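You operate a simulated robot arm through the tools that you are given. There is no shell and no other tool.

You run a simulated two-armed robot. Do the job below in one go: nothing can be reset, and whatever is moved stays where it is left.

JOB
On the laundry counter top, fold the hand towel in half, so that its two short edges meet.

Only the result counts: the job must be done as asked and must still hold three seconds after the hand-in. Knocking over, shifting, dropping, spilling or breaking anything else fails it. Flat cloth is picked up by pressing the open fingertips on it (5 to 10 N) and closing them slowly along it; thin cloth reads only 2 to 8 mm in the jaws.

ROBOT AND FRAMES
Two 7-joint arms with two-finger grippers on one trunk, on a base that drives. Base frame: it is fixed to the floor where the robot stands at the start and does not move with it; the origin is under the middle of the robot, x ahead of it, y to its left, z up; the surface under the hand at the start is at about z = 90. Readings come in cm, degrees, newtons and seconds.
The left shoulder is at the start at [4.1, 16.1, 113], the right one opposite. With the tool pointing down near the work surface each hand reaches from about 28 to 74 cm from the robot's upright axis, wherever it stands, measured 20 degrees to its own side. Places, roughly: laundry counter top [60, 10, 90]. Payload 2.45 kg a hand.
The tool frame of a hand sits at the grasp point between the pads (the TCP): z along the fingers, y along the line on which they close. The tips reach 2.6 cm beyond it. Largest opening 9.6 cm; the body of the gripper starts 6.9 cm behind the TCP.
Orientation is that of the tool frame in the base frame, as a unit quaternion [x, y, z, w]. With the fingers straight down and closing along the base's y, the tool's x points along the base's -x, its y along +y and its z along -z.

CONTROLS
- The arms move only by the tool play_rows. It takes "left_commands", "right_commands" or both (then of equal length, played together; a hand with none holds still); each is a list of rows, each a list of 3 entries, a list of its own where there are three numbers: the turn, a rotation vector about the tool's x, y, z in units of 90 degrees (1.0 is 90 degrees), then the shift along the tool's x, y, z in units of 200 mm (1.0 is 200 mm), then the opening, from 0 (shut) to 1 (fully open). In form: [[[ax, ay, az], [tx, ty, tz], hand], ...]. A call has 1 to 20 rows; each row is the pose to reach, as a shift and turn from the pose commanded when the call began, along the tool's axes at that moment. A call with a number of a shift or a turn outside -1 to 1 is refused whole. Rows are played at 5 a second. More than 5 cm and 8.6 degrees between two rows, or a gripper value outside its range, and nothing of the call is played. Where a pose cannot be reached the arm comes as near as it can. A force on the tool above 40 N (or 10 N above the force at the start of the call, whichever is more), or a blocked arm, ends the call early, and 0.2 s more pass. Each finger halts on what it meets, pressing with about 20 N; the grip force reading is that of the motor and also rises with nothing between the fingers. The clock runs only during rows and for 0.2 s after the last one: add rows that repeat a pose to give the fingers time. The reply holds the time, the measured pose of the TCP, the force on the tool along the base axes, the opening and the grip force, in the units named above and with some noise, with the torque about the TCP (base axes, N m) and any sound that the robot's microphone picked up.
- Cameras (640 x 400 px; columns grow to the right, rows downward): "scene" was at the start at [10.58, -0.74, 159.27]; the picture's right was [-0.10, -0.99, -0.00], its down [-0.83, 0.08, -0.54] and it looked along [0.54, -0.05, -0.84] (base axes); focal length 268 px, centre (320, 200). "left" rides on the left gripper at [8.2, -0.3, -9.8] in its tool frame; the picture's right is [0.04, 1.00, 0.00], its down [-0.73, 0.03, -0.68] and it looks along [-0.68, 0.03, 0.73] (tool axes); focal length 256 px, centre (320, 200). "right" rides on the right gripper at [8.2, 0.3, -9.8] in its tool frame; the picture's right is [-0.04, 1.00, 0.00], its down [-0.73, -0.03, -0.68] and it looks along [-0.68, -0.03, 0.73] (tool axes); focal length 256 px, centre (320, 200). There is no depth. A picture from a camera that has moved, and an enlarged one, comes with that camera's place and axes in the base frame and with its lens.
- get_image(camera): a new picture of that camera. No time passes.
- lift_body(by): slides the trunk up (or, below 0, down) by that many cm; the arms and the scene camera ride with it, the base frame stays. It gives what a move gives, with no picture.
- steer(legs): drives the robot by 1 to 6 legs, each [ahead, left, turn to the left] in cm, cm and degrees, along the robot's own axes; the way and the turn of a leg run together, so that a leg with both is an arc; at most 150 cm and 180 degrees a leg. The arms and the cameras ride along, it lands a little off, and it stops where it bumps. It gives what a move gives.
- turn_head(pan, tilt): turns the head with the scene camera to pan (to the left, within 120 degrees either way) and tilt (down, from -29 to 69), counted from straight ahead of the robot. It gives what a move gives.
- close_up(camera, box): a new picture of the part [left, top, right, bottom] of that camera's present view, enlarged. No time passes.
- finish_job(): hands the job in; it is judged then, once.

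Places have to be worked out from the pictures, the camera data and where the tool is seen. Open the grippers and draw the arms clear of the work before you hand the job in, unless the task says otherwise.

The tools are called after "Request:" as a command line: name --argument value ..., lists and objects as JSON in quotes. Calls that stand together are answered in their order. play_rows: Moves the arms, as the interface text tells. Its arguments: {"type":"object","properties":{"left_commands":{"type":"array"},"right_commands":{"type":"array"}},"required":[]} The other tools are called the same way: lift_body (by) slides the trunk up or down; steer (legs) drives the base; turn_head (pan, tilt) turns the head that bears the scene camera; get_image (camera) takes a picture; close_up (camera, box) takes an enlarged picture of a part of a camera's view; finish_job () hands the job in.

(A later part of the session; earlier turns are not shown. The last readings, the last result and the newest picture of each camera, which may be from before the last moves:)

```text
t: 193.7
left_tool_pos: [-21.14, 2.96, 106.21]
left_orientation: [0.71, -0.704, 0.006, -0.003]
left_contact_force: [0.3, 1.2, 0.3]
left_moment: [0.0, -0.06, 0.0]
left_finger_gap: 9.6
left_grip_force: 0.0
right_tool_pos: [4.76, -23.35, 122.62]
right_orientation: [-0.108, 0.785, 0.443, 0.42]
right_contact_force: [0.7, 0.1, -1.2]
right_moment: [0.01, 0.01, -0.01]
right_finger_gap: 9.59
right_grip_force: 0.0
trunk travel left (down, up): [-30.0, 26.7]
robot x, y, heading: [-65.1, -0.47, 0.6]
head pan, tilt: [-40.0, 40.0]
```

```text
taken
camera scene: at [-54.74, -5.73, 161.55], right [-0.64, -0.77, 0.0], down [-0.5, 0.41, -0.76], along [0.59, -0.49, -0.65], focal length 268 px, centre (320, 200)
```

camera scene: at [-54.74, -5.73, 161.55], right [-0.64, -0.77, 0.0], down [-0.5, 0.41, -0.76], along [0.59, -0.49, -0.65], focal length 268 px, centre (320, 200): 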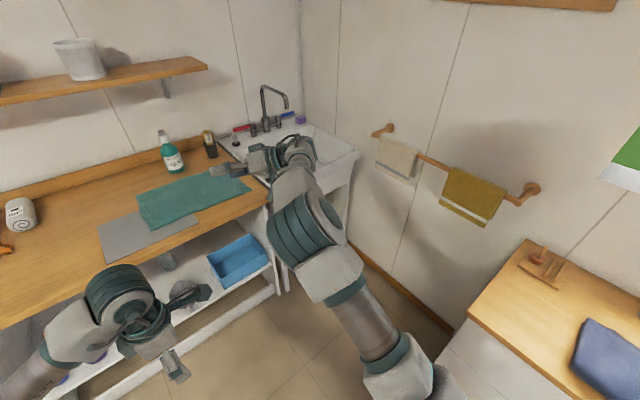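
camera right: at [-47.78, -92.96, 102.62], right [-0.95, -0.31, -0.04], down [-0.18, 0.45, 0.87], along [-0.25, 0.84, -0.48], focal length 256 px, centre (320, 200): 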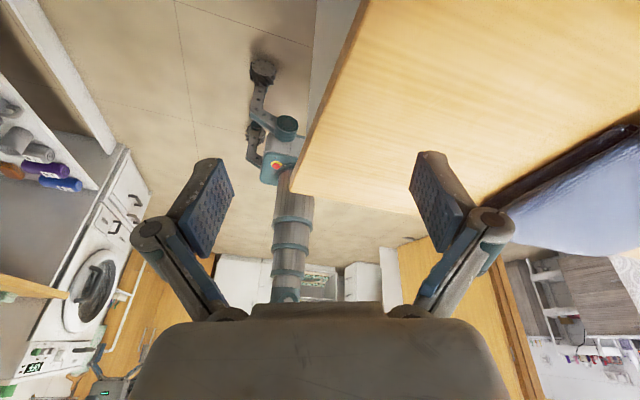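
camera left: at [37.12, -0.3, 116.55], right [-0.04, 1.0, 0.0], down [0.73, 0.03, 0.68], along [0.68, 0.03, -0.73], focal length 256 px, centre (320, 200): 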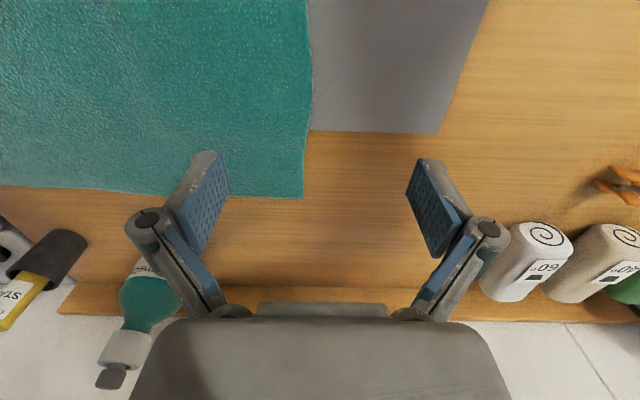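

Still fully reachable. I go another 12 cm left, then unroll to fingers-down.

Request:
play_rows --right_commands '[[[0, 0, 0], [0.034, 0.059, 0.138], 1], [[0, 0, 0], [0.068, 0.118, 0.275], 1], [[0, 0, 0], [0.101, 0.176, 0.413], 1], [[0, 0, 0], [0.135, 0.235, 0.55], 1]]'

Request:
get_image --camera "scene"

```text
t: 194.7
left_tool_pos: [-20.98, 2.97, 106.25]
left_orientation: [0.711, -0.703, 0.006, -0.003]
left_contact_force: [0.2, -0.9, -0.6]
left_moment: [-0.03, -0.02, -0.02]
left_finger_gap: 9.61
left_grip_force: 0.0
right_tool_pos: [6.78, -11.22, 120.48]
right_orientation: [-0.108, 0.785, 0.444, 0.419]
right_contact_force: [-0.2, 0.1, 0.3]
right_moment: [0.0, 0.0, 0.03]
right_finger_gap: 9.56
right_grip_force: 0.3
trunk travel left (down, up): [-30.0, 26.7]
robot x, y, heading: [-64.95, -0.36, 0.2]
head pan, tilt: [-40.0, 40.0]
```

```text
taken
camera scene: at [-54.73, -5.54, 161.56], right [-0.64, -0.77, 0.0], down [-0.5, 0.41, -0.76], along [0.59, -0.49, -0.65], focal length 268 px, centre (320, 200)
```

scene: 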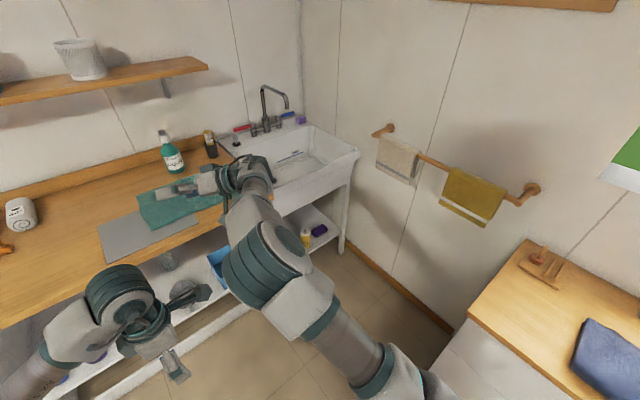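

Fully reachable at rel (60,-27) with the elbow up. I keep carrying the right wrist left while moving the left hand out of its way.

Request:
play_rows --left_commands '[[[0, 0, 0], [-0.2, 0, 0], 1], [[0, 0, 0], [-0.4, 0, 0], 1], [[0, 0, 0], [-0.6, 0, 0], 1], [[0, 0, 0], [-0.8, 0, 0], 1], [[0, 0, 0], [-1.0, 0, 0], 1], [[0, 0, 0], [-1.0, 0, 0], 1], [[0, 0, 0], [-1.0, 0, 0], 1]]' --right_commands '[[[0, 0, 0], [0, 0, 0], 1], [[0, 0, 0], [0, 0, 0], 1], [[0, 0, 0], [0.034, 0.059, 0.138], 1], [[0, 0, 0], [0.068, 0.118, 0.275], 1], [[0, 0, 0], [0.101, 0.176, 0.413], 1], [[0, 0, 0], [0.135, 0.235, 0.55], 1], [[0, 0, 0], [0.17, 0.294, 0.69], 1]]'

Request:
get_image --camera "scene"

```text
t: 196.3
left_tool_pos: [-21.15, 22.73, 106.26]
left_orientation: [0.711, -0.703, 0.005, -0.003]
left_contact_force: [-0.2, 0.4, 0.5]
left_moment: [-0.01, -0.01, 0.01]
left_finger_gap: 9.6
left_grip_force: 0.1
right_tool_pos: [11.11, 2.91, 118.32]
right_orientation: [-0.108, 0.785, 0.444, 0.418]
right_contact_force: [0.3, 0.3, 0.1]
right_moment: [0.01, -0.01, 0.01]
right_finger_gap: 9.58
right_grip_force: 0.1
right hand out of reach, approached as far as the arm can: row 6, 7
trunk travel left (down, up): [-30.0, 26.7]
robot x, y, heading: [-64.8, -0.41, 0.6]
head pan, tilt: [-40.0, 40.0]
```

```text
taken
camera scene: at [-54.64, -5.55, 161.55], right [-0.64, -0.77, 0.0], down [-0.5, 0.41, -0.76], along [0.59, -0.49, -0.65], focal length 268 px, centre (320, 200)
```

scene: 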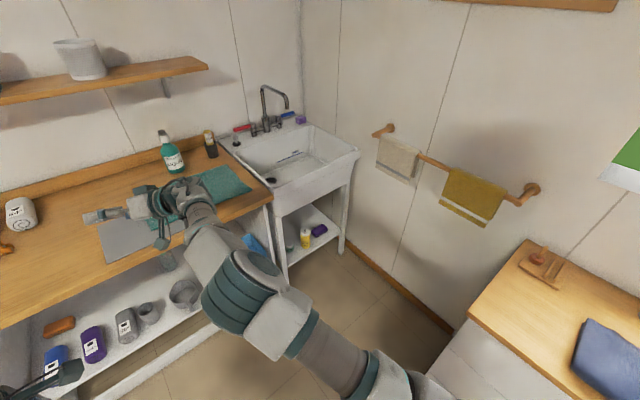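

The right wrist is now at rel (64,-13), elbow up. I unroll the fingers to down here while pressing left and slightly in, so the elbow has to stay up.

Request:
play_rows --right_commands '[[[0.0608, 0.0577, 0.0148], [0.109, -0.083, -0.006], 1], [[0.1216, 0.1154, 0.0296], [0.218, -0.161, -0.029], 1], [[0.1824, 0.1731, 0.0444], [0.327, -0.234, -0.071], 1], [[0.2432, 0.2308, 0.0592], [0.433, -0.299, -0.13], 1], [[0.304, 0.2885, 0.074], [0.533, -0.356, -0.203], 1], [[0.3648, 0.3462, 0.0888], [0.628, -0.402, -0.292], 1], [[0.4256, 0.4039, 0.1036], [0.716, -0.437, -0.393], 1], [[0.4864, 0.4616, 0.1184], [0.794, -0.46, -0.505], 1], [[0.5472, 0.5193, 0.1332], [0.863, -0.469, -0.624], 1], [[0.608, 0.577, 0.148], [0.919, -0.466, -0.75], 1]]'

Request:
get_image --camera "scene"

```text
t: 198.5
left_tool_pos: [-21.29, 22.67, 106.29]
left_orientation: [0.71, -0.704, 0.006, -0.003]
left_contact_force: [-0.7, 0.2, -0.2]
left_moment: [-0.04, -0.02, 0.0]
left_finger_gap: 9.6
left_grip_force: 0.1
right_tool_pos: [-0.72, -12.98, 103.56]
right_orientation: [-0.004, 1.0, 0.001, -0.001]
right_contact_force: [0.3, -0.2, -0.9]
right_moment: [-0.02, 0.0, -0.02]
right_finger_gap: 9.6
right_grip_force: 0.0
right hand out of reach, approached as far as the arm can: row 1, 2, 3, 4, 5, 6, 7, 8, 9, 10
trunk travel left (down, up): [-30.0, 26.7]
robot x, y, heading: [-65.08, -0.13, 0.6]
head pan, tilt: [-40.0, 40.0]
```

```text
taken
camera scene: at [-54.85, -5.49, 161.57], right [-0.64, -0.77, 0.0], down [-0.5, 0.41, -0.76], along [0.59, -0.49, -0.64], focal length 268 px, centre (320, 200)
```

scene: 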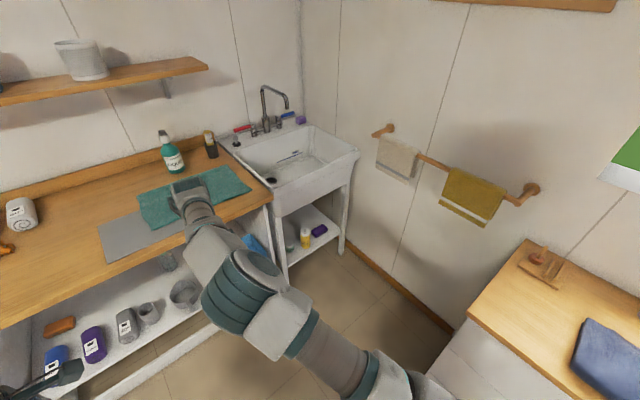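

The right hand is now fingers-down at rel (64,-13) with its elbow up. I pull it in toward the robot to see how near it can come.

Request:
play_rows --right_commands '[[[0, 0, 0], [0.15, 0, 0], 1], [[0, 0, 0], [0.3, 0, 0], 1], [[0, 0, 0], [0.45, 0, 0], 1], [[0, 0, 0], [0.6, 0, 0], 1], [[0, 0, 0], [0.75, 0, 0], 1], [[0, 0, 0], [0.9, 0, 0], 1]]'

Request:
get_image --camera "scene"

```text
t: 199.9
left_tool_pos: [-21.49, 22.7, 106.3]
left_orientation: [0.71, -0.704, 0.007, -0.005]
left_contact_force: [0.1, 0.0, -0.3]
left_moment: [0.03, -0.03, -0.01]
left_finger_gap: 9.6
left_grip_force: 0.1
right_tool_pos: [-10.44, -24.57, 105.63]
right_orientation: [-0.002, 1.0, 0.001, 0.001]
right_contact_force: [-0.5, 0.4, 0.5]
right_moment: [0.02, -0.02, -0.01]
right_finger_gap: 9.62
right_grip_force: 0.1
right hand out of reach, approached as far as the arm can: row 1, 2, 3, 4, 5, 6
trunk travel left (down, up): [-30.0, 26.7]
robot x, y, heading: [-64.96, -0.7, 0.4]
head pan, tilt: [-40.0, 40.0]
```

```text
taken
camera scene: at [-55.11, -5.62, 161.59], right [-0.64, -0.77, 0.0], down [-0.5, 0.41, -0.77], along [0.59, -0.49, -0.64], focal length 268 px, centre (320, 200)
```

scene: 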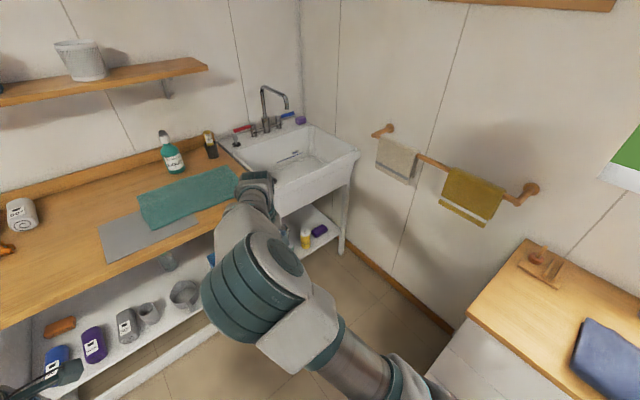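

The right hand slides along its inner boundary: it can serve the far corner (rel ~60,-23) while the left hand takes the near corner beneath, with the trunk raised for clearance. I turn the right fingers to close along x and set it at rel (60,-24).

Request:
play_rows --right_commands '[[[0, 0, -0.085], [-0.02, -0.01, 0], 1], [[0, 0, -0.17], [-0.05, -0.02, 0], 1], [[0, 0, -0.255], [-0.08, -0.03, 0], 1], [[0, 0, -0.34], [-0.11, -0.03, 0], 1], [[0, 0, -0.425], [-0.14, -0.03, 0], 1], [[0, 0, -0.51], [-0.17, -0.03, 0], 1], [[0, 0, -0.595], [-0.2, -0.03, 0], 1], [[0, 0, -0.68], [-0.22, -0.03, 0], 1], [[0, 0, -0.765], [-0.24, -0.03, 0], 1], [[0, 0, -0.85], [-0.25, -0.03, 0], 1], [[0, 0, -0.925], [-0.26, -0.03, 0], 1], [[0, 0, -1.0], [-0.27, -0.03, 0], 1]]'

Request:
lift_body --by 20

Request:
get_image --camera "scene"

```text
t: 202.5
left_tool_pos: [-21.39, 22.88, 106.26]
left_orientation: [0.71, -0.704, 0.006, -0.003]
left_contact_force: [-0.4, 0.7, -0.1]
left_moment: [0.04, -0.03, 0.01]
left_finger_gap: 9.59
left_grip_force: 0.1
right_tool_pos: [-4.66, -24.87, 105.33]
right_orientation: [0.709, -0.705, 0.0, 0.0]
right_contact_force: [-0.2, 0.4, -0.7]
right_moment: [0.01, 0.04, -0.01]
right_finger_gap: 9.61
right_grip_force: 0.1
trunk travel left (down, up): [-30.0, 26.7]
robot x, y, heading: [-65.15, -0.41, 0.5]
head pan, tilt: [-40.0, 40.0]
```

```text
t: 204.7
left_tool_pos: [-21.28, 23.0, 126.26]
left_orientation: [0.71, -0.704, 0.005, -0.003]
left_contact_force: [-0.3, -0.9, -0.1]
left_moment: [0.0, 0.01, 0.0]
left_finger_gap: 9.59
left_grip_force: 0.1
right_tool_pos: [-4.59, -24.88, 125.32]
right_orientation: [0.708, -0.706, 0.0, 0.0]
right_contact_force: [-0.2, -0.7, -0.5]
right_moment: [-0.01, 0.03, -0.01]
right_finger_gap: 9.59
right_grip_force: 0.1
trunk travel left (down, up): [-50.0, 6.7]
robot x, y, heading: [-65.0, -0.55, 0.5]
head pan, tilt: [-40.0, 40.0]
```

```text
taken
camera scene: at [-59.46, -5.53, 181.56], right [-0.64, -0.77, 0.0], down [-0.5, 0.41, -0.76], along [0.59, -0.49, -0.64], focal length 268 px, centre (320, 200)
```

scene: 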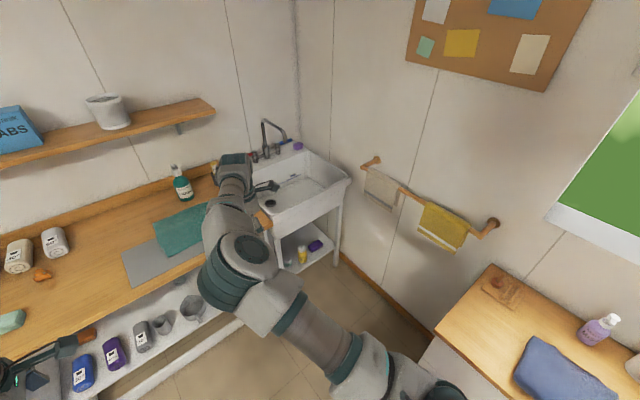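

Trunk is up 20 cm. Now I lower the left hand and bring it right, beneath the right forearm, to the near-corner position, watching for any blocking.

Request:
play_rows --left_commands '[[[0, 0, 0], [0.0, 0.05, 0.2], 1], [[0, 0, 0], [0.1, 0.1, 0.4], 1], [[0, 0, 0], [0.2, 0.15, 0.6], 1], [[0, 0, 0], [0.35, 0.2, 0.75], 1], [[0, 0, 0], [0.5, 0.25, 0.85], 1], [[0, 0, 0], [0.7, 0.3, 0.95], 1], [[0, 0, 0], [0.9, 0.34, 1.0], 1]]'

Request:
turn_head --pan -15 --tilt 55

Request:
get_image --camera "scene"

```text
t: 206.3
left_tool_pos: [-27.7, 4.45, 106.11]
left_orientation: [0.71, -0.704, 0.005, -0.004]
left_contact_force: [0.2, -0.1, 0.3]
left_moment: [0.02, -0.03, -0.03]
left_finger_gap: 9.58
left_grip_force: 0.0
right_tool_pos: [-4.71, -25.1, 125.23]
right_orientation: [0.708, -0.707, -0.002, -0.001]
right_contact_force: [-0.1, -0.1, -0.5]
right_moment: [-0.01, -0.04, -0.01]
right_finger_gap: 9.62
right_grip_force: 0.1
trunk travel left (down, up): [-50.0, 6.7]
robot x, y, heading: [-65.36, -0.56, 0.5]
head pan, tilt: [-40.0, 40.0]
```

```text
t: 207.2
left_tool_pos: [-27.72, 4.85, 106.21]
left_orientation: [0.71, -0.704, 0.006, -0.004]
left_contact_force: [-0.6, -0.2, 0.2]
left_moment: [0.0, 0.01, 0.01]
left_finger_gap: 9.59
left_grip_force: 0.1
right_tool_pos: [-4.65, -25.01, 125.35]
right_orientation: [0.708, -0.707, 0.0, 0.0]
right_contact_force: [-0.4, 0.0, 0.1]
right_moment: [0.0, 0.01, -0.02]
right_finger_gap: 9.61
right_grip_force: 0.0
trunk travel left (down, up): [-50.0, 6.7]
robot x, y, heading: [-65.13, -0.72, 0.5]
head pan, tilt: [-15.0, 55.0]
```

```text
taken
camera scene: at [-59.08, -2.11, 179.5], right [-0.25, -0.97, 0.0], down [-0.8, 0.21, -0.57], along [0.55, -0.14, -0.82], focal length 268 px, centre (320, 200)
```

scene: 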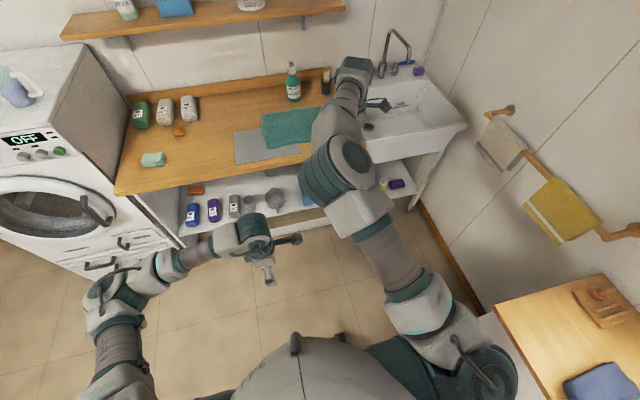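

The right elbow is high at z≈146 and the left hand has room underneath. I continue moving the left hand right and lower, while lowering the right hand too.

Request:
play_rows --left_commands '[[[0, 0, 0], [0.1, 0, 0.15], 1], [[0, 0, 0], [0.2, 0, 0.3], 1], [[0, 0, 0], [0.35, 0, 0.4], 1], [[0, 0, 0], [0.5, 0, 0.4], 1], [[0, 0, 0], [0.65, 0, 0.4], 1], [[0, 0, 0], [0.8, 0, 0.4], 1], [[0, 0, 0], [0.95, 0, 0.4], 1]]' --right_commands '[[[0, 0, 0], [0, 0, 0.1], 1], [[0, 0, 0], [0, 0, 0.2], 1], [[0, 0, 0], [0, 0, 0.3], 1], [[0, 0, 0], [0, 0, 0.4], 1], [[0, 0, 0], [0, 0, 0.5], 1], [[0, 0, 0], [0, 0, 0.6], 1], [[0, 0, 0], [0, 0, 0.7], 1]]'

Request:
get_image --camera "scene"

```text
t: 208.8
left_tool_pos: [-27.08, -14.48, 98.05]
left_orientation: [0.71, -0.705, 0.005, -0.004]
left_contact_force: [0.5, -1.9, 0.0]
left_moment: [-0.02, 0.0, 0.01]
left_finger_gap: 9.6
left_grip_force: 0.1
right_tool_pos: [-4.57, -25.21, 111.14]
right_orientation: [0.708, -0.706, -0.002, -0.001]
right_contact_force: [1.5, 0.2, 0.8]
right_moment: [0.02, 0.03, 0.02]
right_finger_gap: 9.59
right_grip_force: 0.0
trunk travel left (down, up): [-50.0, 6.7]
robot x, y, heading: [-65.29, -0.64, 0.5]
head pan, tilt: [-15.0, 55.0]
```

```text
taken
camera scene: at [-58.98, -2.62, 179.49], right [-0.25, -0.97, 0.0], down [-0.8, 0.21, -0.57], along [0.55, -0.14, -0.82], focal length 268 px, centre (320, 200)
```

scene: 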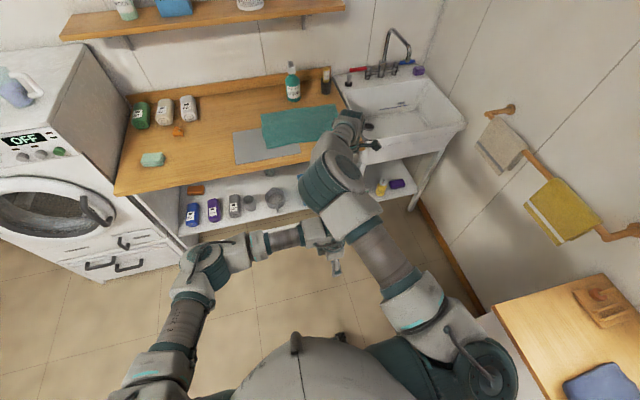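

Both arms fit together well. I bring the left hand the last 10 cm right so both hands line up at rel y≈-24.

Request:
play_rows --left_commands '[[[0, 0, 0], [0.12, 0, -0.05], 1], [[0, 0, 0], [0.24, 0, -0.1], 1], [[0, 0, 0], [0.36, 0, -0.1], 1], [[0, 0, 0], [0.48, 0, -0.1], 1], [[0, 0, 0], [0.48, 0, -0.1], 1]]' --right_commands '[[[0, 0, 0], [0, 0, 0.08], 1], [[0, 0, 0], [0, 0, 0.16], 1], [[0, 0, 0], [0, 0, 0.24], 1], [[0, 0, 0], [0, 0, 0.32], 1], [[0, 0, 0], [0, 0, 0.32], 1]]'

Request:
get_image --camera "scene"

```text
t: 210.0
left_tool_pos: [-27.27, -24.15, 100.44]
left_orientation: [0.71, -0.704, 0.005, -0.004]
left_contact_force: [0.3, -0.2, -0.2]
left_moment: [0.0, 0.0, 0.01]
left_finger_gap: 9.57
left_grip_force: 0.0
right_tool_pos: [-4.62, -24.96, 104.79]
right_orientation: [0.709, -0.705, 0.0, -0.001]
right_contact_force: [0.3, 0.6, 0.6]
right_moment: [0.0, 0.0, 0.0]
right_finger_gap: 9.61
right_grip_force: 0.2
trunk travel left (down, up): [-50.0, 6.7]
robot x, y, heading: [-65.26, -0.36, 0.4]
head pan, tilt: [-15.0, 55.0]
```

```text
taken
camera scene: at [-59.03, -2.63, 179.49], right [-0.25, -0.97, 0.0], down [-0.8, 0.21, -0.57], along [0.55, -0.14, -0.82], focal length 268 px, centre (320, 200)
```

scene: 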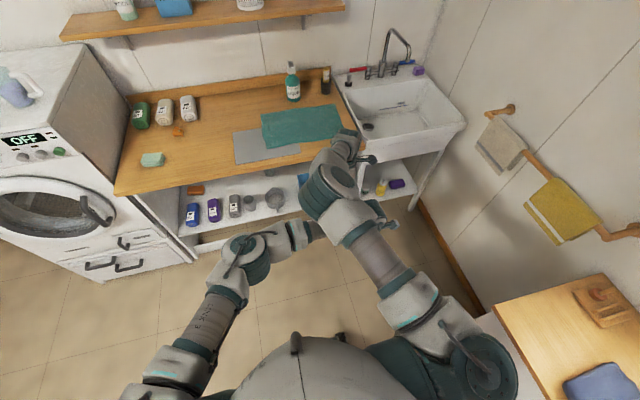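

Both hands are lined up (left near, right far, 22.7 cm apart). I drive sideways to bring them over the towel's right edge line, then ahead most of the way.

Request:
steer --legs '[[0, -16, 0], [55, 0, 0]]'

Request:
get_image --camera "scene"

Request:
get_image --camera "right"

Request:
get_image --camera "left"

```text
t: 211.7
left_tool_pos: [-27.63, -40.24, 100.77]
left_orientation: [0.715, -0.699, 0.006, -0.01]
left_contact_force: [-1.8, -1.5, 0.9]
left_moment: [0.0, -0.1, 0.0]
left_finger_gap: 9.59
left_grip_force: 0.1
right_tool_pos: [-5.24, -42.4, 105.44]
right_orientation: [-0.702, 0.713, 0.0, 0.007]
right_contact_force: [-1.0, -1.7, 0.1]
right_moment: [0.13, -0.02, -0.04]
right_finger_gap: 9.6
right_grip_force: 0.1
trunk travel left (down, up): [-50.0, 6.7]
robot x, y, heading: [-64.79, -16.68, 0.6]
head pan, tilt: [-15.0, 55.0]
stopped in leg 2: the robot was blocked; the commanded pose is now the measured one
```

```text
taken
camera scene: at [-58.98, -19.47, 179.49], right [-0.25, -0.97, -0.01], down [-0.8, 0.21, -0.57], along [0.55, -0.14, -0.82], focal length 268 px, centre (320, 200)
```

scene: 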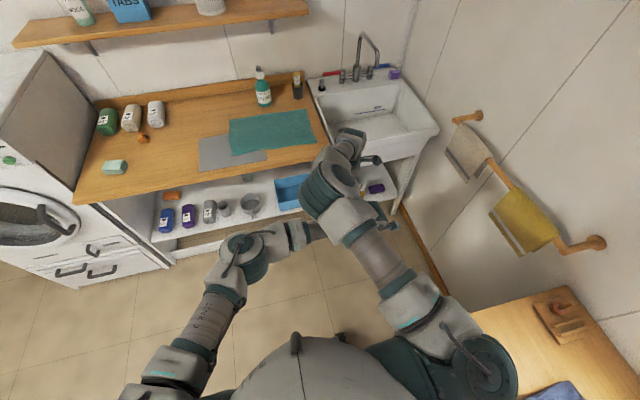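

```text
taken
camera right: at [-5.75, -50.6, 115.19], right [-1.0, 0.06, -0.01], down [0.03, 0.73, 0.69], along [0.05, 0.69, -0.73], focal length 256 px, centre (320, 200)
```

right: 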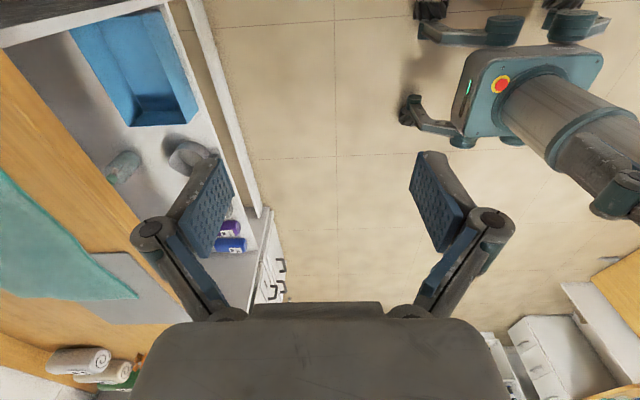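

```text
taken
camera left: at [-27.39, -48.53, 110.59], right [-1.0, -0.06, -0.02], down [-0.06, 0.73, 0.68], along [-0.03, 0.68, -0.73], focal length 256 px, centre (320, 200)
```

left: 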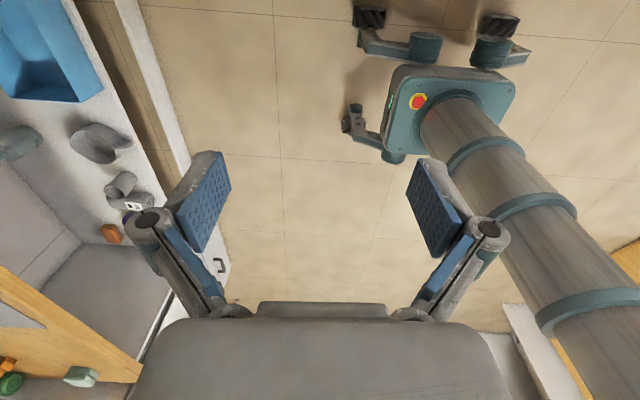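

The sideways leg went fine but the forward leg stopped at once. I look around the base on the right side before trying again.

Request:
turn_head --pan -75 --tilt 60

Request:
get_image --camera "scene"

Request:
turn_head --pan 0 --tilt 69

Request:
get_image --camera "scene"

```text
t: 213.0
left_tool_pos: [-27.23, -38.32, 101.15]
left_orientation: [0.716, -0.698, 0.011, -0.004]
left_contact_force: [-0.3, 0.9, 1.3]
left_moment: [-0.01, -0.02, -0.02]
left_finger_gap: 9.57
left_grip_force: 0.1
right_tool_pos: [-5.12, -42.38, 105.77]
right_orientation: [-0.686, 0.727, -0.001, 0.005]
right_contact_force: [0.0, -0.9, -0.1]
right_moment: [0.09, -0.01, 0.0]
right_finger_gap: 9.58
right_grip_force: 0.0
trunk travel left (down, up): [-50.0, 6.7]
robot x, y, heading: [-65.23, -15.75, 0.7]
head pan, tilt: [-75.0, 60.0]
```

```text
taken
camera scene: at [-63.89, -25.58, 178.76], right [-0.96, -0.27, 0.0], down [-0.24, 0.84, -0.48], along [0.13, -0.47, -0.88], focal length 268 px, centre (320, 200)
```

scene: 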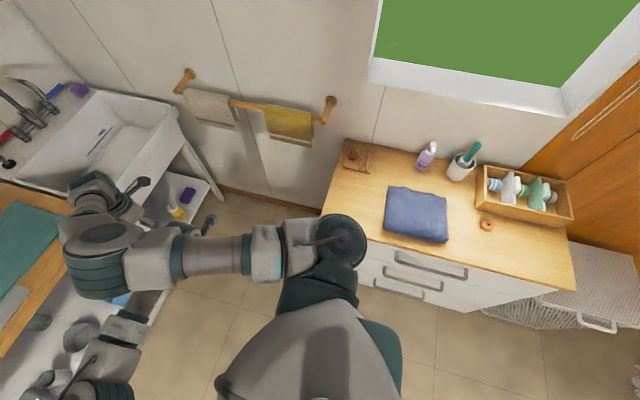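

```text
t: 214.5
left_tool_pos: [-27.54, -38.76, 101.18]
left_orientation: [0.715, -0.699, 0.012, -0.004]
left_contact_force: [0.0, 0.7, 0.6]
left_moment: [0.04, -0.02, 0.0]
left_finger_gap: 9.6
left_grip_force: 0.1
right_tool_pos: [-5.09, -40.3, 105.77]
right_orientation: [-0.704, 0.71, -0.005, 0.001]
right_contact_force: [0.3, -0.8, 0.2]
right_moment: [0.0, 0.01, 0.0]
right_finger_gap: 9.6
right_grip_force: 0.0
trunk travel left (down, up): [-50.0, 6.7]
robot x, y, heading: [-64.45, -16.49, 0.9]
head pan, tilt: [0.0, 68.8]
```

```text
taken
camera scene: at [-60.28, -14.98, 177.96], right [0.01, -1.0, 0.01], down [-0.93, -0.01, -0.36], along [0.36, 0.0, -0.93], focal length 268 px, centre (320, 200)
```

scene: 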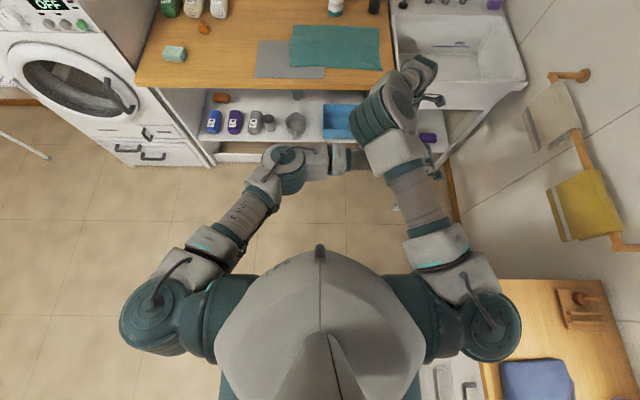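

Everything on the drawer unit still stands, and there's nothing near the base. I retry with a short forward leg.

Request:
steer --legs '[[5, 0, 0]]'

```text
t: 215.4
left_tool_pos: [-23.37, -38.34, 101.45]
left_orientation: [0.715, -0.699, 0.015, -0.006]
left_contact_force: [0.0, -0.6, 0.5]
left_moment: [0.01, -0.05, -0.03]
left_finger_gap: 9.57
left_grip_force: 0.0
right_tool_pos: [-0.88, -39.85, 106.33]
right_orientation: [-0.705, 0.71, -0.01, 0.003]
right_contact_force: [0.0, 0.2, 1.9]
right_moment: [0.04, -0.03, -0.01]
right_finger_gap: 9.57
right_grip_force: 0.1
trunk travel left (down, up): [-50.0, 6.7]
robot x, y, heading: [-59.9, -16.0, 0.5]
head pan, tilt: [0.0, 68.8]
```

The short leg works, but both hands have been nudged 1–1.5 cm upward: the left wrist is touching the underside of the right elbow. I lower the left hand 5 cm and raise the trunk the rest of its travel to open a gap.

Request:
play_rows --left_commands '[[[0, 0, 0], [0, 0, 0.1], 1], [[0, 0, 0], [0, 0, 0.2], 1], [[0, 0, 0], [0, 0, 0.3], 1], [[0, 0, 0], [0, 0, 0.3], 1]]'

Request:
lift_body --by 6.5

Request:
get_image --camera "scene"

```text
t: 216.4
left_tool_pos: [-22.71, -40.09, 94.86]
left_orientation: [0.714, -0.7, 0.009, -0.01]
left_contact_force: [-1.0, -0.9, 0.1]
left_moment: [0.0, -0.05, -0.01]
left_finger_gap: 9.59
left_grip_force: 0.1
right_tool_pos: [-0.28, -41.64, 105.56]
right_orientation: [-0.705, 0.709, -0.001, 0.006]
right_contact_force: [-0.6, -0.3, -0.3]
right_moment: [0.09, -0.03, 0.01]
right_finger_gap: 9.61
right_grip_force: 0.0
trunk travel left (down, up): [-50.0, 6.7]
robot x, y, heading: [-59.41, -16.63, 0.8]
head pan, tilt: [0.0, 68.8]
```

```text
t: 217.4
left_tool_pos: [-22.83, -40.89, 101.38]
left_orientation: [0.714, -0.7, 0.007, -0.01]
left_contact_force: [-0.6, 0.1, 0.1]
left_moment: [0.0, -0.1, 0.01]
left_finger_gap: 9.61
left_grip_force: 0.1
right_tool_pos: [-0.32, -42.49, 111.98]
right_orientation: [-0.703, 0.711, 0.001, 0.008]
right_contact_force: [-0.3, -0.3, 0.4]
right_moment: [0.08, -0.03, -0.02]
right_finger_gap: 9.57
right_grip_force: 0.1
trunk travel left (down, up): [-56.5, 0.2]
robot x, y, heading: [-59.71, -16.2, 0.3]
head pan, tilt: [0.0, 68.8]
```

```text
taken
camera scene: at [-55.37, -17.94, 184.42], right [0.01, -1.0, -0.01], down [-0.93, -0.01, -0.36], along [0.36, 0.01, -0.93], focal length 268 px, centre (320, 200)
```

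scene: 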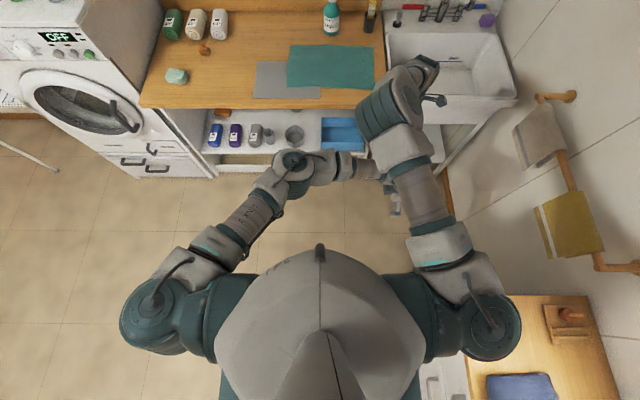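

The hands are separated by 10 cm in height now. I drive ahead 50 cm.

Request:
steer --legs '[[50, 0, 0]]'

Request:
get_image --camera "scene"

```text
t: 220.3
left_tool_pos: [25.88, -40.06, 101.42]
left_orientation: [0.715, -0.699, 0.008, -0.011]
left_contact_force: [-0.3, -0.3, -0.7]
left_moment: [0.04, -0.08, -0.01]
left_finger_gap: 9.58
left_grip_force: 0.1
right_tool_pos: [48.28, -41.67, 112.1]
right_orientation: [-0.704, 0.71, -0.001, 0.008]
right_contact_force: [-0.5, -0.7, 0.2]
right_moment: [0.04, -0.03, -0.04]
right_finger_gap: 9.6
right_grip_force: 0.0
trunk travel left (down, up): [-56.5, 0.2]
robot x, y, heading: [-11.34, -15.87, 0.9]
head pan, tilt: [0.0, 68.8]
```

```text
taken
camera scene: at [-6.9, -16.79, 184.45], right [0.02, -1.0, -0.01], down [-0.93, -0.01, -0.36], along [0.36, 0.01, -0.93], focal length 268 px, centre (320, 200)
```

scene: 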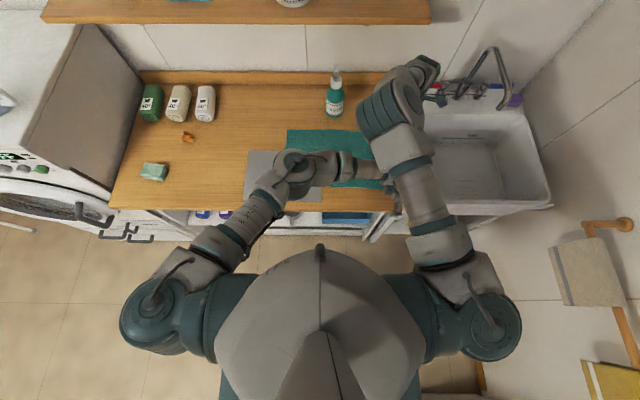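

Hands are near the towel's right end; the wall shelf's front corner works out at (68,-47,131), clear of the right wrist. I advance 9 cm more.

Request:
steer --legs '[[9, 0, 0]]'

Request:
get_image --camera "left"

Request:
get_image --camera "right"

Request:
get_image --camera "scene"

```text
t: 221.4
left_tool_pos: [33.88, -41.71, 101.56]
left_orientation: [0.712, -0.702, 0.006, -0.017]
left_contact_force: [-0.8, -0.4, 0.9]
left_moment: [0.09, -0.09, 0.01]
left_finger_gap: 9.58
left_grip_force: 0.1
right_tool_pos: [56.57, -43.15, 112.32]
right_orientation: [-0.704, 0.71, 0.001, 0.014]
right_contact_force: [0.2, -0.5, 0.1]
right_moment: [0.03, 0.02, -0.03]
right_finger_gap: 9.63
right_grip_force: 0.0
trunk travel left (down, up): [-56.5, 0.2]
robot x, y, heading: [-2.15, -15.9, 0.7]
head pan, tilt: [0.0, 68.8]
```

```text
taken
camera left: at [33.97, -50.03, 111.21], right [-1.0, -0.06, -0.03], down [-0.06, 0.72, 0.69], along [-0.01, 0.69, -0.73], focal length 256 px, centre (320, 200)
```

left: 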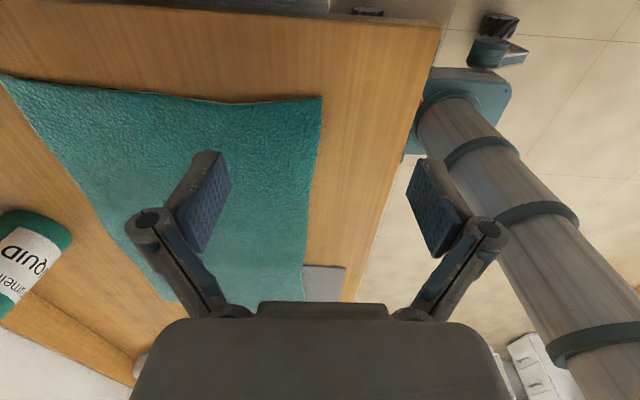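

```text
taken
camera right: at [56.0, -51.59, 121.95], right [-1.0, 0.05, -0.02], down [0.02, 0.72, 0.7], along [0.05, 0.69, -0.72], focal length 256 px, centre (320, 200)
```

right: 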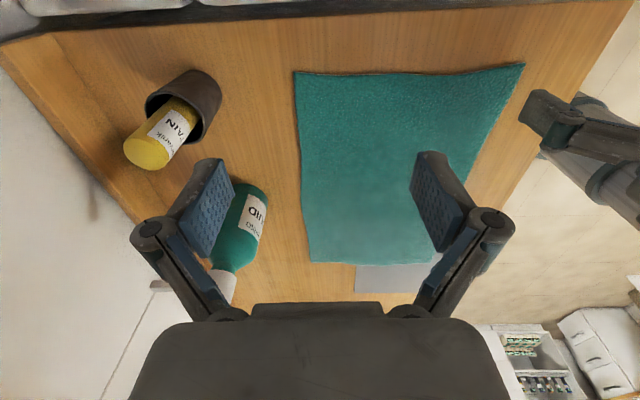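

```text
taken
camera scene: at [1.11, -19.09, 184.45], right [0.01, -1.0, -0.02], down [-0.93, -0.01, -0.37], along [0.37, 0.02, -0.93], focal length 268 px, centre (320, 200)
```

scene: 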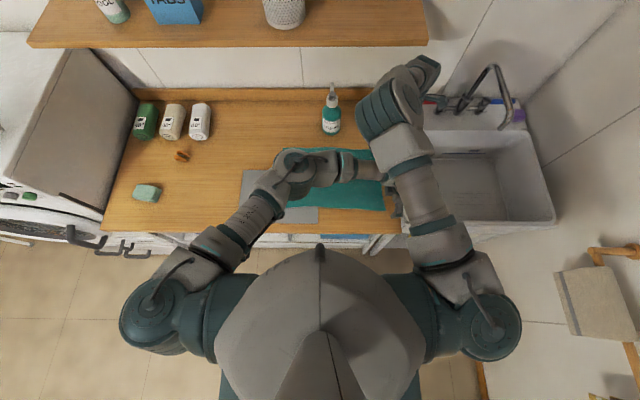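

The wrist cameras show the towel well: right edge corners at near (34.3,-41.7) and far (60.2,-42.0), length about 40.5. I lower both hands to just above the corners with the fingers partly closed, and correct their small tilts.

Request:
play_rows --left_commands '[[[-0.003, 0.002, 0], [-0.006, -0.03, 0.05], 0.9], [[-0.007, 0.003, 0], [-0.012, -0.06, 0.11], 0.8], [[-0.01, 0.005, 0], [-0.018, -0.09, 0.16], 0.7], [[-0.013, 0.007, 0], [-0.024, -0.12, 0.22], 0.6], [[-0.017, 0.008, 0], [-0.03, -0.15, 0.27], 0.5], [[-0.02, 0.01, 0], [-0.035, -0.185, 0.325], 0.46], [[-0.02, 0.01, 0], [-0.035, -0.185, 0.325], 0.46]]' --right_commands '[[[-0.002, 0.002, 0], [-0.016, -0.003, 0.14], 0.9], [[-0.004, 0.004, 0], [-0.032, -0.005, 0.28], 0.8], [[-0.006, 0.006, 0], [-0.048, -0.008, 0.42], 0.7], [[-0.008, 0.009, 0], [-0.065, -0.01, 0.57], 0.6], [[-0.01, 0.011, 0], [-0.081, -0.013, 0.72], 0.5], [[-0.0115, 0.013, 0], [-0.0975, -0.015, 0.86], 0.46], [[-0.0115, 0.013, 0], [-0.0975, -0.015, 0.86], 0.46]]'

Request:
get_image --camera "left"

Request:
get_image --camera "right"

Request:
get_image --camera "scene"

```text
t: 223.0
left_tool_pos: [38.72, -36.26, 95.62]
left_orientation: [0.713, -0.701, 0.009, 0.011]
left_contact_force: [0.7, 0.7, -0.3]
left_moment: [-0.05, 0.1, -0.01]
left_finger_gap: 4.44
left_grip_force: 0.0
left hand out of reach, approached as far as the arm can: row 1, 2, 3, 4, 5, 6, 7
right_tool_pos: [57.79, -38.19, 95.61]
right_orientation: [-0.705, 0.71, -0.007, -0.009]
right_contact_force: [0.5, 1.1, -0.1]
right_moment: [-0.09, 0.02, -0.02]
right_finger_gap: 4.44
right_grip_force: 0.0
trunk travel left (down, up): [-56.5, 0.2]
robot x, y, heading: [-1.89, -16.06, 0.9]
head pan, tilt: [0.0, 68.8]
```

```text
taken
camera left: at [39.14, -44.22, 105.72], right [-1.0, -0.06, 0.0], down [-0.04, 0.75, 0.66], along [-0.04, 0.66, -0.75], focal length 256 px, centre (320, 200)
```

left: 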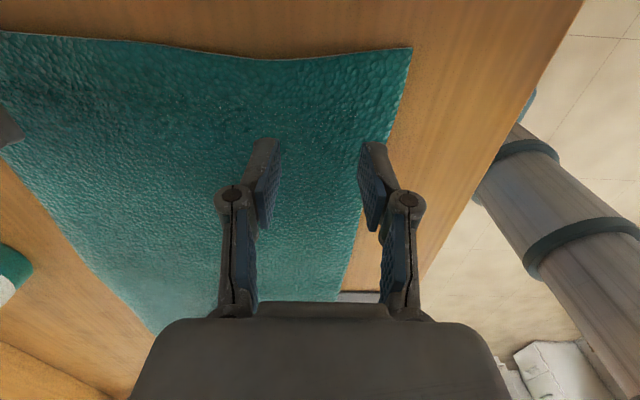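

```text
taken
camera right: at [57.37, -46.02, 105.52], right [-1.0, 0.05, 0.0], down [0.04, 0.75, 0.66], along [0.03, 0.66, -0.75], focal length 256 px, centre (320, 200)
```

right: 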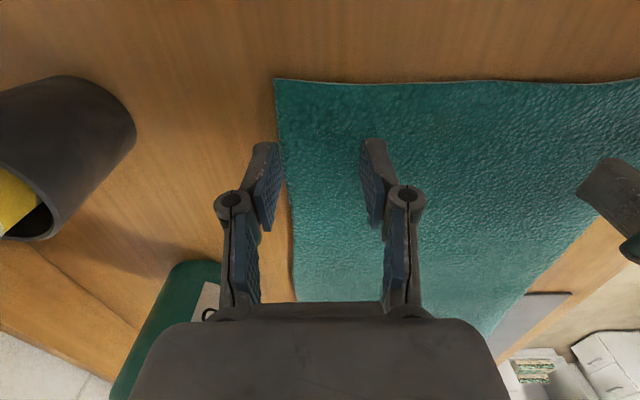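

```text
taken
camera scene: at [2.49, -13.73, 184.43], right [0.02, -1.0, 0.01], down [-0.93, -0.02, -0.36], along [0.36, -0.01, -0.93], focal length 268 px, centre (320, 200)
```

scene: 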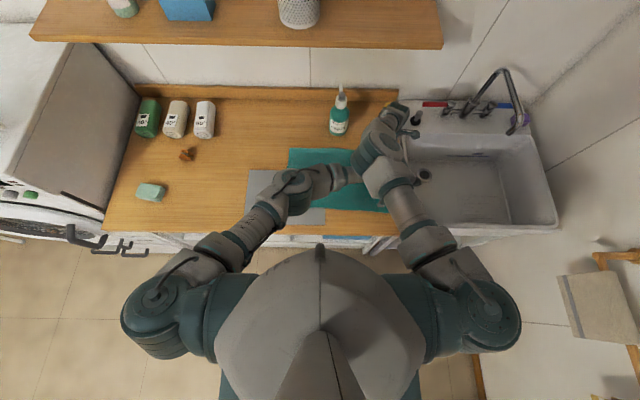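

Both hands came down 4–5 cm further left than commanded and the camera shifted too: the raised upper body is rocking sideways. I hold still for a few seconds and watch whether it settles.

Request:
play_rows --left_commands '[[[0, 0, 0], [0, 0, 0], 0.46], [[0, 0, 0], [0, 0, 0], 0.46], [[0, 0, 0], [0, 0, 0], 0.46]]'

Request:
play_rows --left_commands '[[[0, 0, 0], [0, 0, 0], 0.46], [[0, 0, 0], [0, 0, 0], 0.46], [[0, 0, 0], [0, 0, 0], 0.46], [[0, 0, 0], [0, 0, 0], 0.46], [[0, 0, 0], [0, 0, 0], 0.46], [[0, 0, 0], [0, 0, 0], 0.46]]'

Request:
play_rows --left_commands '[[[0, 0, 0], [0, 0, 0], 0.46], [[0, 0, 0], [0, 0, 0], 0.46], [[0, 0, 0], [0, 0, 0], 0.46], [[0, 0, 0], [0, 0, 0], 0.46], [[0, 0, 0], [0, 0, 0], 0.46], [[0, 0, 0], [0, 0, 0], 0.46], [[0, 0, 0], [0, 0, 0], 0.46], [[0, 0, 0], [0, 0, 0], 0.46], [[0, 0, 0], [0, 0, 0], 0.46], [[0, 0, 0], [0, 0, 0], 0.46]]'

```text
t: 223.8
left_tool_pos: [38.58, -36.03, 95.8]
left_orientation: [0.712, -0.702, 0.009, 0.011]
left_contact_force: [1.4, 1.1, -1.3]
left_moment: [-0.08, 0.11, 0.03]
left_finger_gap: 4.4
left_grip_force: 0.0
right_tool_pos: [57.64, -37.8, 95.68]
right_orientation: [-0.704, 0.71, -0.008, -0.009]
right_contact_force: [0.9, 1.2, 0.4]
right_moment: [-0.07, 0.05, 0.0]
right_finger_gap: 4.41
right_grip_force: 0.0
trunk travel left (down, up): [-56.5, 0.2]
robot x, y, heading: [-1.93, -16.13, 0.7]
head pan, tilt: [0.0, 68.8]
```

```text
t: 225.2
left_tool_pos: [38.54, -38.6, 95.41]
left_orientation: [0.712, -0.702, 0.003, 0.005]
left_contact_force: [-0.8, -0.6, 1.4]
left_moment: [0.03, -0.09, 0.01]
left_finger_gap: 4.43
left_grip_force: 0.1
right_tool_pos: [57.62, -40.44, 95.1]
right_orientation: [-0.704, 0.71, -0.001, -0.004]
right_contact_force: [0.5, -1.0, 0.0]
right_moment: [0.04, -0.02, -0.01]
right_finger_gap: 4.45
right_grip_force: 0.0
trunk travel left (down, up): [-56.5, 0.2]
robot x, y, heading: [-2.09, -16.5, 1.1]
head pan, tilt: [0.0, 68.8]
```

```text
t: 227.4
left_tool_pos: [38.69, -37.87, 95.44]
left_orientation: [0.712, -0.702, 0.003, 0.006]
left_contact_force: [-0.3, -0.5, 0.2]
left_moment: [0.01, 0.0, 0.02]
left_finger_gap: 4.37
left_grip_force: 0.0
right_tool_pos: [57.76, -39.65, 95.34]
right_orientation: [-0.704, 0.71, -0.002, -0.005]
right_contact_force: [-0.5, 0.1, -0.5]
right_moment: [0.04, 0.03, 0.02]
right_finger_gap: 4.42
right_grip_force: 0.1
trunk travel left (down, up): [-56.5, 0.2]
robot x, y, heading: [-1.87, -16.83, 0.9]
head pan, tilt: [0.0, 68.8]
```

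The sway is decaying. I hold a little longer to let it die out, then take fresh pictures.

Request:
play_rows --left_commands '[[[0, 0, 0], [0, 0, 0], 0.46], [[0, 0, 0], [0, 0, 0], 0.46], [[0, 0, 0], [0, 0, 0], 0.46], [[0, 0, 0], [0, 0, 0], 0.46], [[0, 0, 0], [0, 0, 0], 0.46], [[0, 0, 0], [0, 0, 0], 0.46], [[0, 0, 0], [0, 0, 0], 0.46], [[0, 0, 0], [0, 0, 0], 0.46], [[0, 0, 0], [0, 0, 0], 0.46], [[0, 0, 0], [0, 0, 0], 0.46], [[0, 0, 0], [0, 0, 0], 0.46], [[0, 0, 0], [0, 0, 0], 0.46], [[0, 0, 0], [0, 0, 0], 0.46], [[0, 0, 0], [0, 0, 0], 0.46], [[0, 0, 0], [0, 0, 0], 0.46], [[0, 0, 0], [0, 0, 0], 0.46], [[0, 0, 0], [0, 0, 0], 0.46], [[0, 0, 0], [0, 0, 0], 0.46]]'

Request:
get_image --camera "left"

Request:
get_image --camera "right"

```text
t: 231.2
left_tool_pos: [38.59, -37.99, 95.42]
left_orientation: [0.713, -0.701, 0.003, 0.005]
left_contact_force: [-0.5, -1.0, -0.1]
left_moment: [-0.02, -0.05, 0.03]
left_finger_gap: 4.4
left_grip_force: 0.1
right_tool_pos: [57.73, -39.75, 95.24]
right_orientation: [-0.704, 0.71, -0.003, -0.004]
right_contact_force: [0.5, -0.4, -0.3]
right_moment: [0.01, -0.03, 0.0]
right_finger_gap: 4.44
right_grip_force: 0.2
trunk travel left (down, up): [-56.5, 0.2]
robot x, y, heading: [-1.57, -16.49, 0.8]
head pan, tilt: [0.0, 68.8]
```

```text
taken
camera left: at [39.08, -46.06, 105.32], right [-1.0, -0.06, 0.0], down [-0.04, 0.74, 0.67], along [-0.04, 0.67, -0.74], focal length 256 px, centre (320, 200)
```

left: 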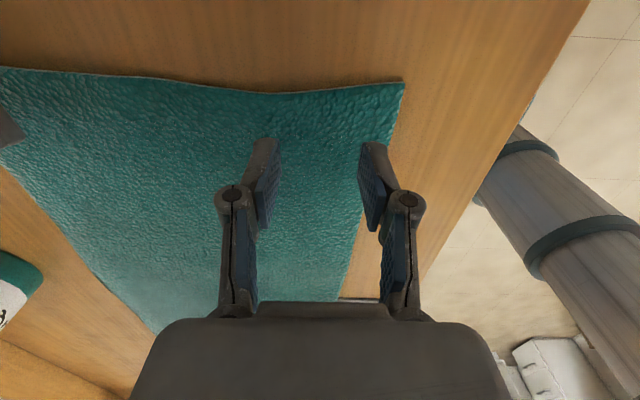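

```text
taken
camera right: at [57.31, -47.84, 105.1], right [-1.0, 0.05, 0.0], down [0.04, 0.74, 0.67], along [0.03, 0.67, -0.74], focal length 256 px, centre (320, 200)
```

right: 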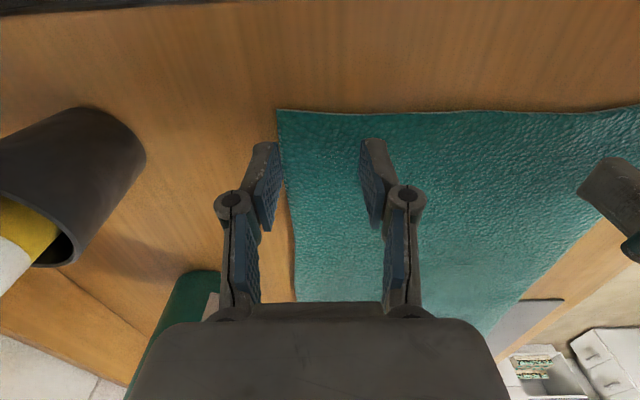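

Settled: left at (38.6,-38.0), right at (57.7,-39.75), both about 5 cm above the cloth, and the corner positions agree. I shift both toward the corners.

Request:
play_rows --left_commands '[[[0, 0, 0], [0.05, 0.02, 0], 0.46], [[0, 0, 0], [0.1, 0.035, 0], 0.46], [[0, 0, 0], [0.14, 0.05, 0], 0.46], [[0, 0, 0], [0.14, 0.05, 0], 0.46], [[0, 0, 0], [0.14, 0.05, 0], 0.46]]' --right_commands '[[[0, 0, 0], [0.02, 0.015, 0], 0.46], [[0, 0, 0], [0.04, 0.03, 0], 0.46], [[0, 0, 0], [0.063, 0.04, 0], 0.46], [[0, 0, 0], [0.063, 0.04, 0], 0.46], [[0, 0, 0], [0.063, 0.04, 0], 0.46]]'

```text
t: 232.4
left_tool_pos: [38.73, -37.34, 95.54]
left_orientation: [0.712, -0.702, 0.005, 0.008]
left_contact_force: [-0.8, 0.5, -0.7]
left_moment: [0.01, 0.04, -0.02]
left_finger_gap: 4.43
left_grip_force: 0.0
left hand out of reach, approached as far as the arm can: row 1, 2, 3, 4, 5
right_tool_pos: [56.77, -40.44, 95.41]
right_orientation: [-0.704, 0.71, -0.005, -0.006]
right_contact_force: [0.6, -0.1, -0.6]
right_moment: [0.02, -0.01, 0.02]
right_finger_gap: 4.41
right_grip_force: 0.1
trunk travel left (down, up): [-56.5, 0.2]
robot x, y, heading: [-1.93, -15.96, 1.1]
head pan, tilt: [0.0, 68.8]
```

The left hand can't go further right or nearer at this relative height. I probe which directions are open for it.

Request:
play_rows --left_commands '[[[0, 0, 0], [0, 0, 0], 0.46], [[0, 0, 0], [0.05, 0, 0], 0.46], [[0, 0, 0], [0, 0, 0], 0.46], [[0, 0, 0], [0, 0.05, 0], 0.46], [[0, 0, 0], [0, 0, 0], 0.46], [[0, 0, 0], [0, 0, 0.04], 0.46], [[0, 0, 0], [0, 0, 0], 0.46], [[0, 0, 0.08], [0, 0, 0], 0.46], [[0, 0, 0], [0, 0, 0], 0.46], [[0, 0, -0.08], [0, 0, 0], 0.46], [[0, 0, 0], [0, 0, 0], 0.46], [[0.08, 0, 0], [0, 0, 0], 0.46], [[0, 0, 0], [0, 0, 0], 0.46], [[-0.08, 0, 0], [0, 0, 0], 0.46], [[0, 0, 0], [0, 0, 0], 0.46], [[0, 0.08, 0], [0, 0, 0], 0.46], [[0, 0, 0], [0, 0, 0], 0.46], [[0, -0.08, 0], [0, 0, 0], 0.46], [[0, 0, 0], [0, 0, 0], 0.46]]'

```text
t: 236.4
left_tool_pos: [38.63, -37.34, 95.69]
left_orientation: [0.713, -0.701, 0.005, 0.007]
left_contact_force: [0.0, 0.4, -0.2]
left_moment: [0.0, -0.02, 0.0]
left_finger_gap: 4.42
left_grip_force: 0.1
left hand out of reach, approached as far as the arm can: row 2, 14, 18
right_tool_pos: [56.71, -40.67, 95.41]
right_orientation: [-0.704, 0.71, -0.005, -0.006]
right_contact_force: [-1.0, -0.7, -0.3]
right_moment: [-0.01, -0.01, -0.02]
right_finger_gap: 4.42
right_grip_force: 0.1
trunk travel left (down, up): [-56.5, 0.2]
robot x, y, heading: [-1.88, -16.45, 1.0]
head pan, tilt: [0.0, 68.8]
```

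The left wrist can't move right, but tilting the fingers to point slightly right is free. I tilt the left hand 11.5° about its wrist, which carries the fingertips to the corner.

Request:
play_rows --left_commands '[[[0, 0.043, 0], [0.07, 0.017, -0.004], 0.46], [[0, 0.086, 0], [0.14, 0.034, -0.012], 0.46], [[0, 0.128, 0], [0.21, 0.05, -0.021], 0.46], [[0, 0.128, 0], [0.21, 0.05, -0.021], 0.46], [[0, 0.128, 0], [0.21, 0.05, -0.021], 0.46], [[0, 0.128, 0], [0.21, 0.05, -0.021], 0.46], [[0, 0.128, 0], [0.21, 0.05, -0.021], 0.46]]'

Request:
get_image --camera "left"

```text
t: 238.0
left_tool_pos: [37.57, -41.54, 95.93]
left_orientation: [0.708, -0.697, 0.077, 0.078]
left_contact_force: [0.5, 0.6, -0.1]
left_moment: [0.01, 0.02, -0.02]
left_finger_gap: 4.44
left_grip_force: 0.1
right_tool_pos: [56.73, -40.58, 95.35]
right_orientation: [-0.703, 0.711, -0.004, -0.006]
right_contact_force: [-0.2, -0.1, -0.1]
right_moment: [0.01, -0.02, 0.01]
right_finger_gap: 4.44
right_grip_force: 0.0
trunk travel left (down, up): [-56.5, 0.2]
robot x, y, heading: [-1.77, -16.07, 0.8]
head pan, tilt: [0.0, 68.8]
```

```text
taken
camera left: at [38.07, -47.35, 107.35], right [-1.0, -0.05, 0.01], down [-0.04, 0.86, 0.5], along [-0.04, 0.5, -0.86], focal length 256 px, centre (320, 200)
```

left: 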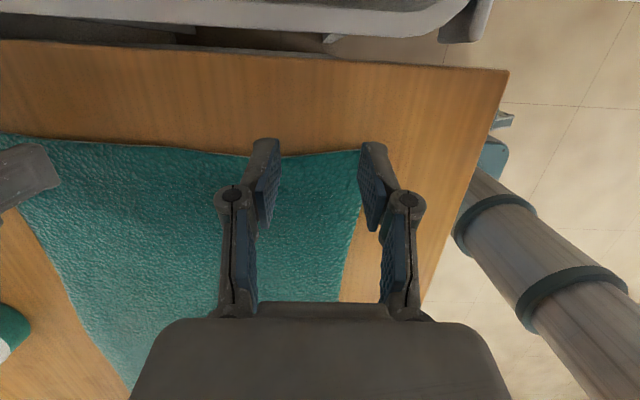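

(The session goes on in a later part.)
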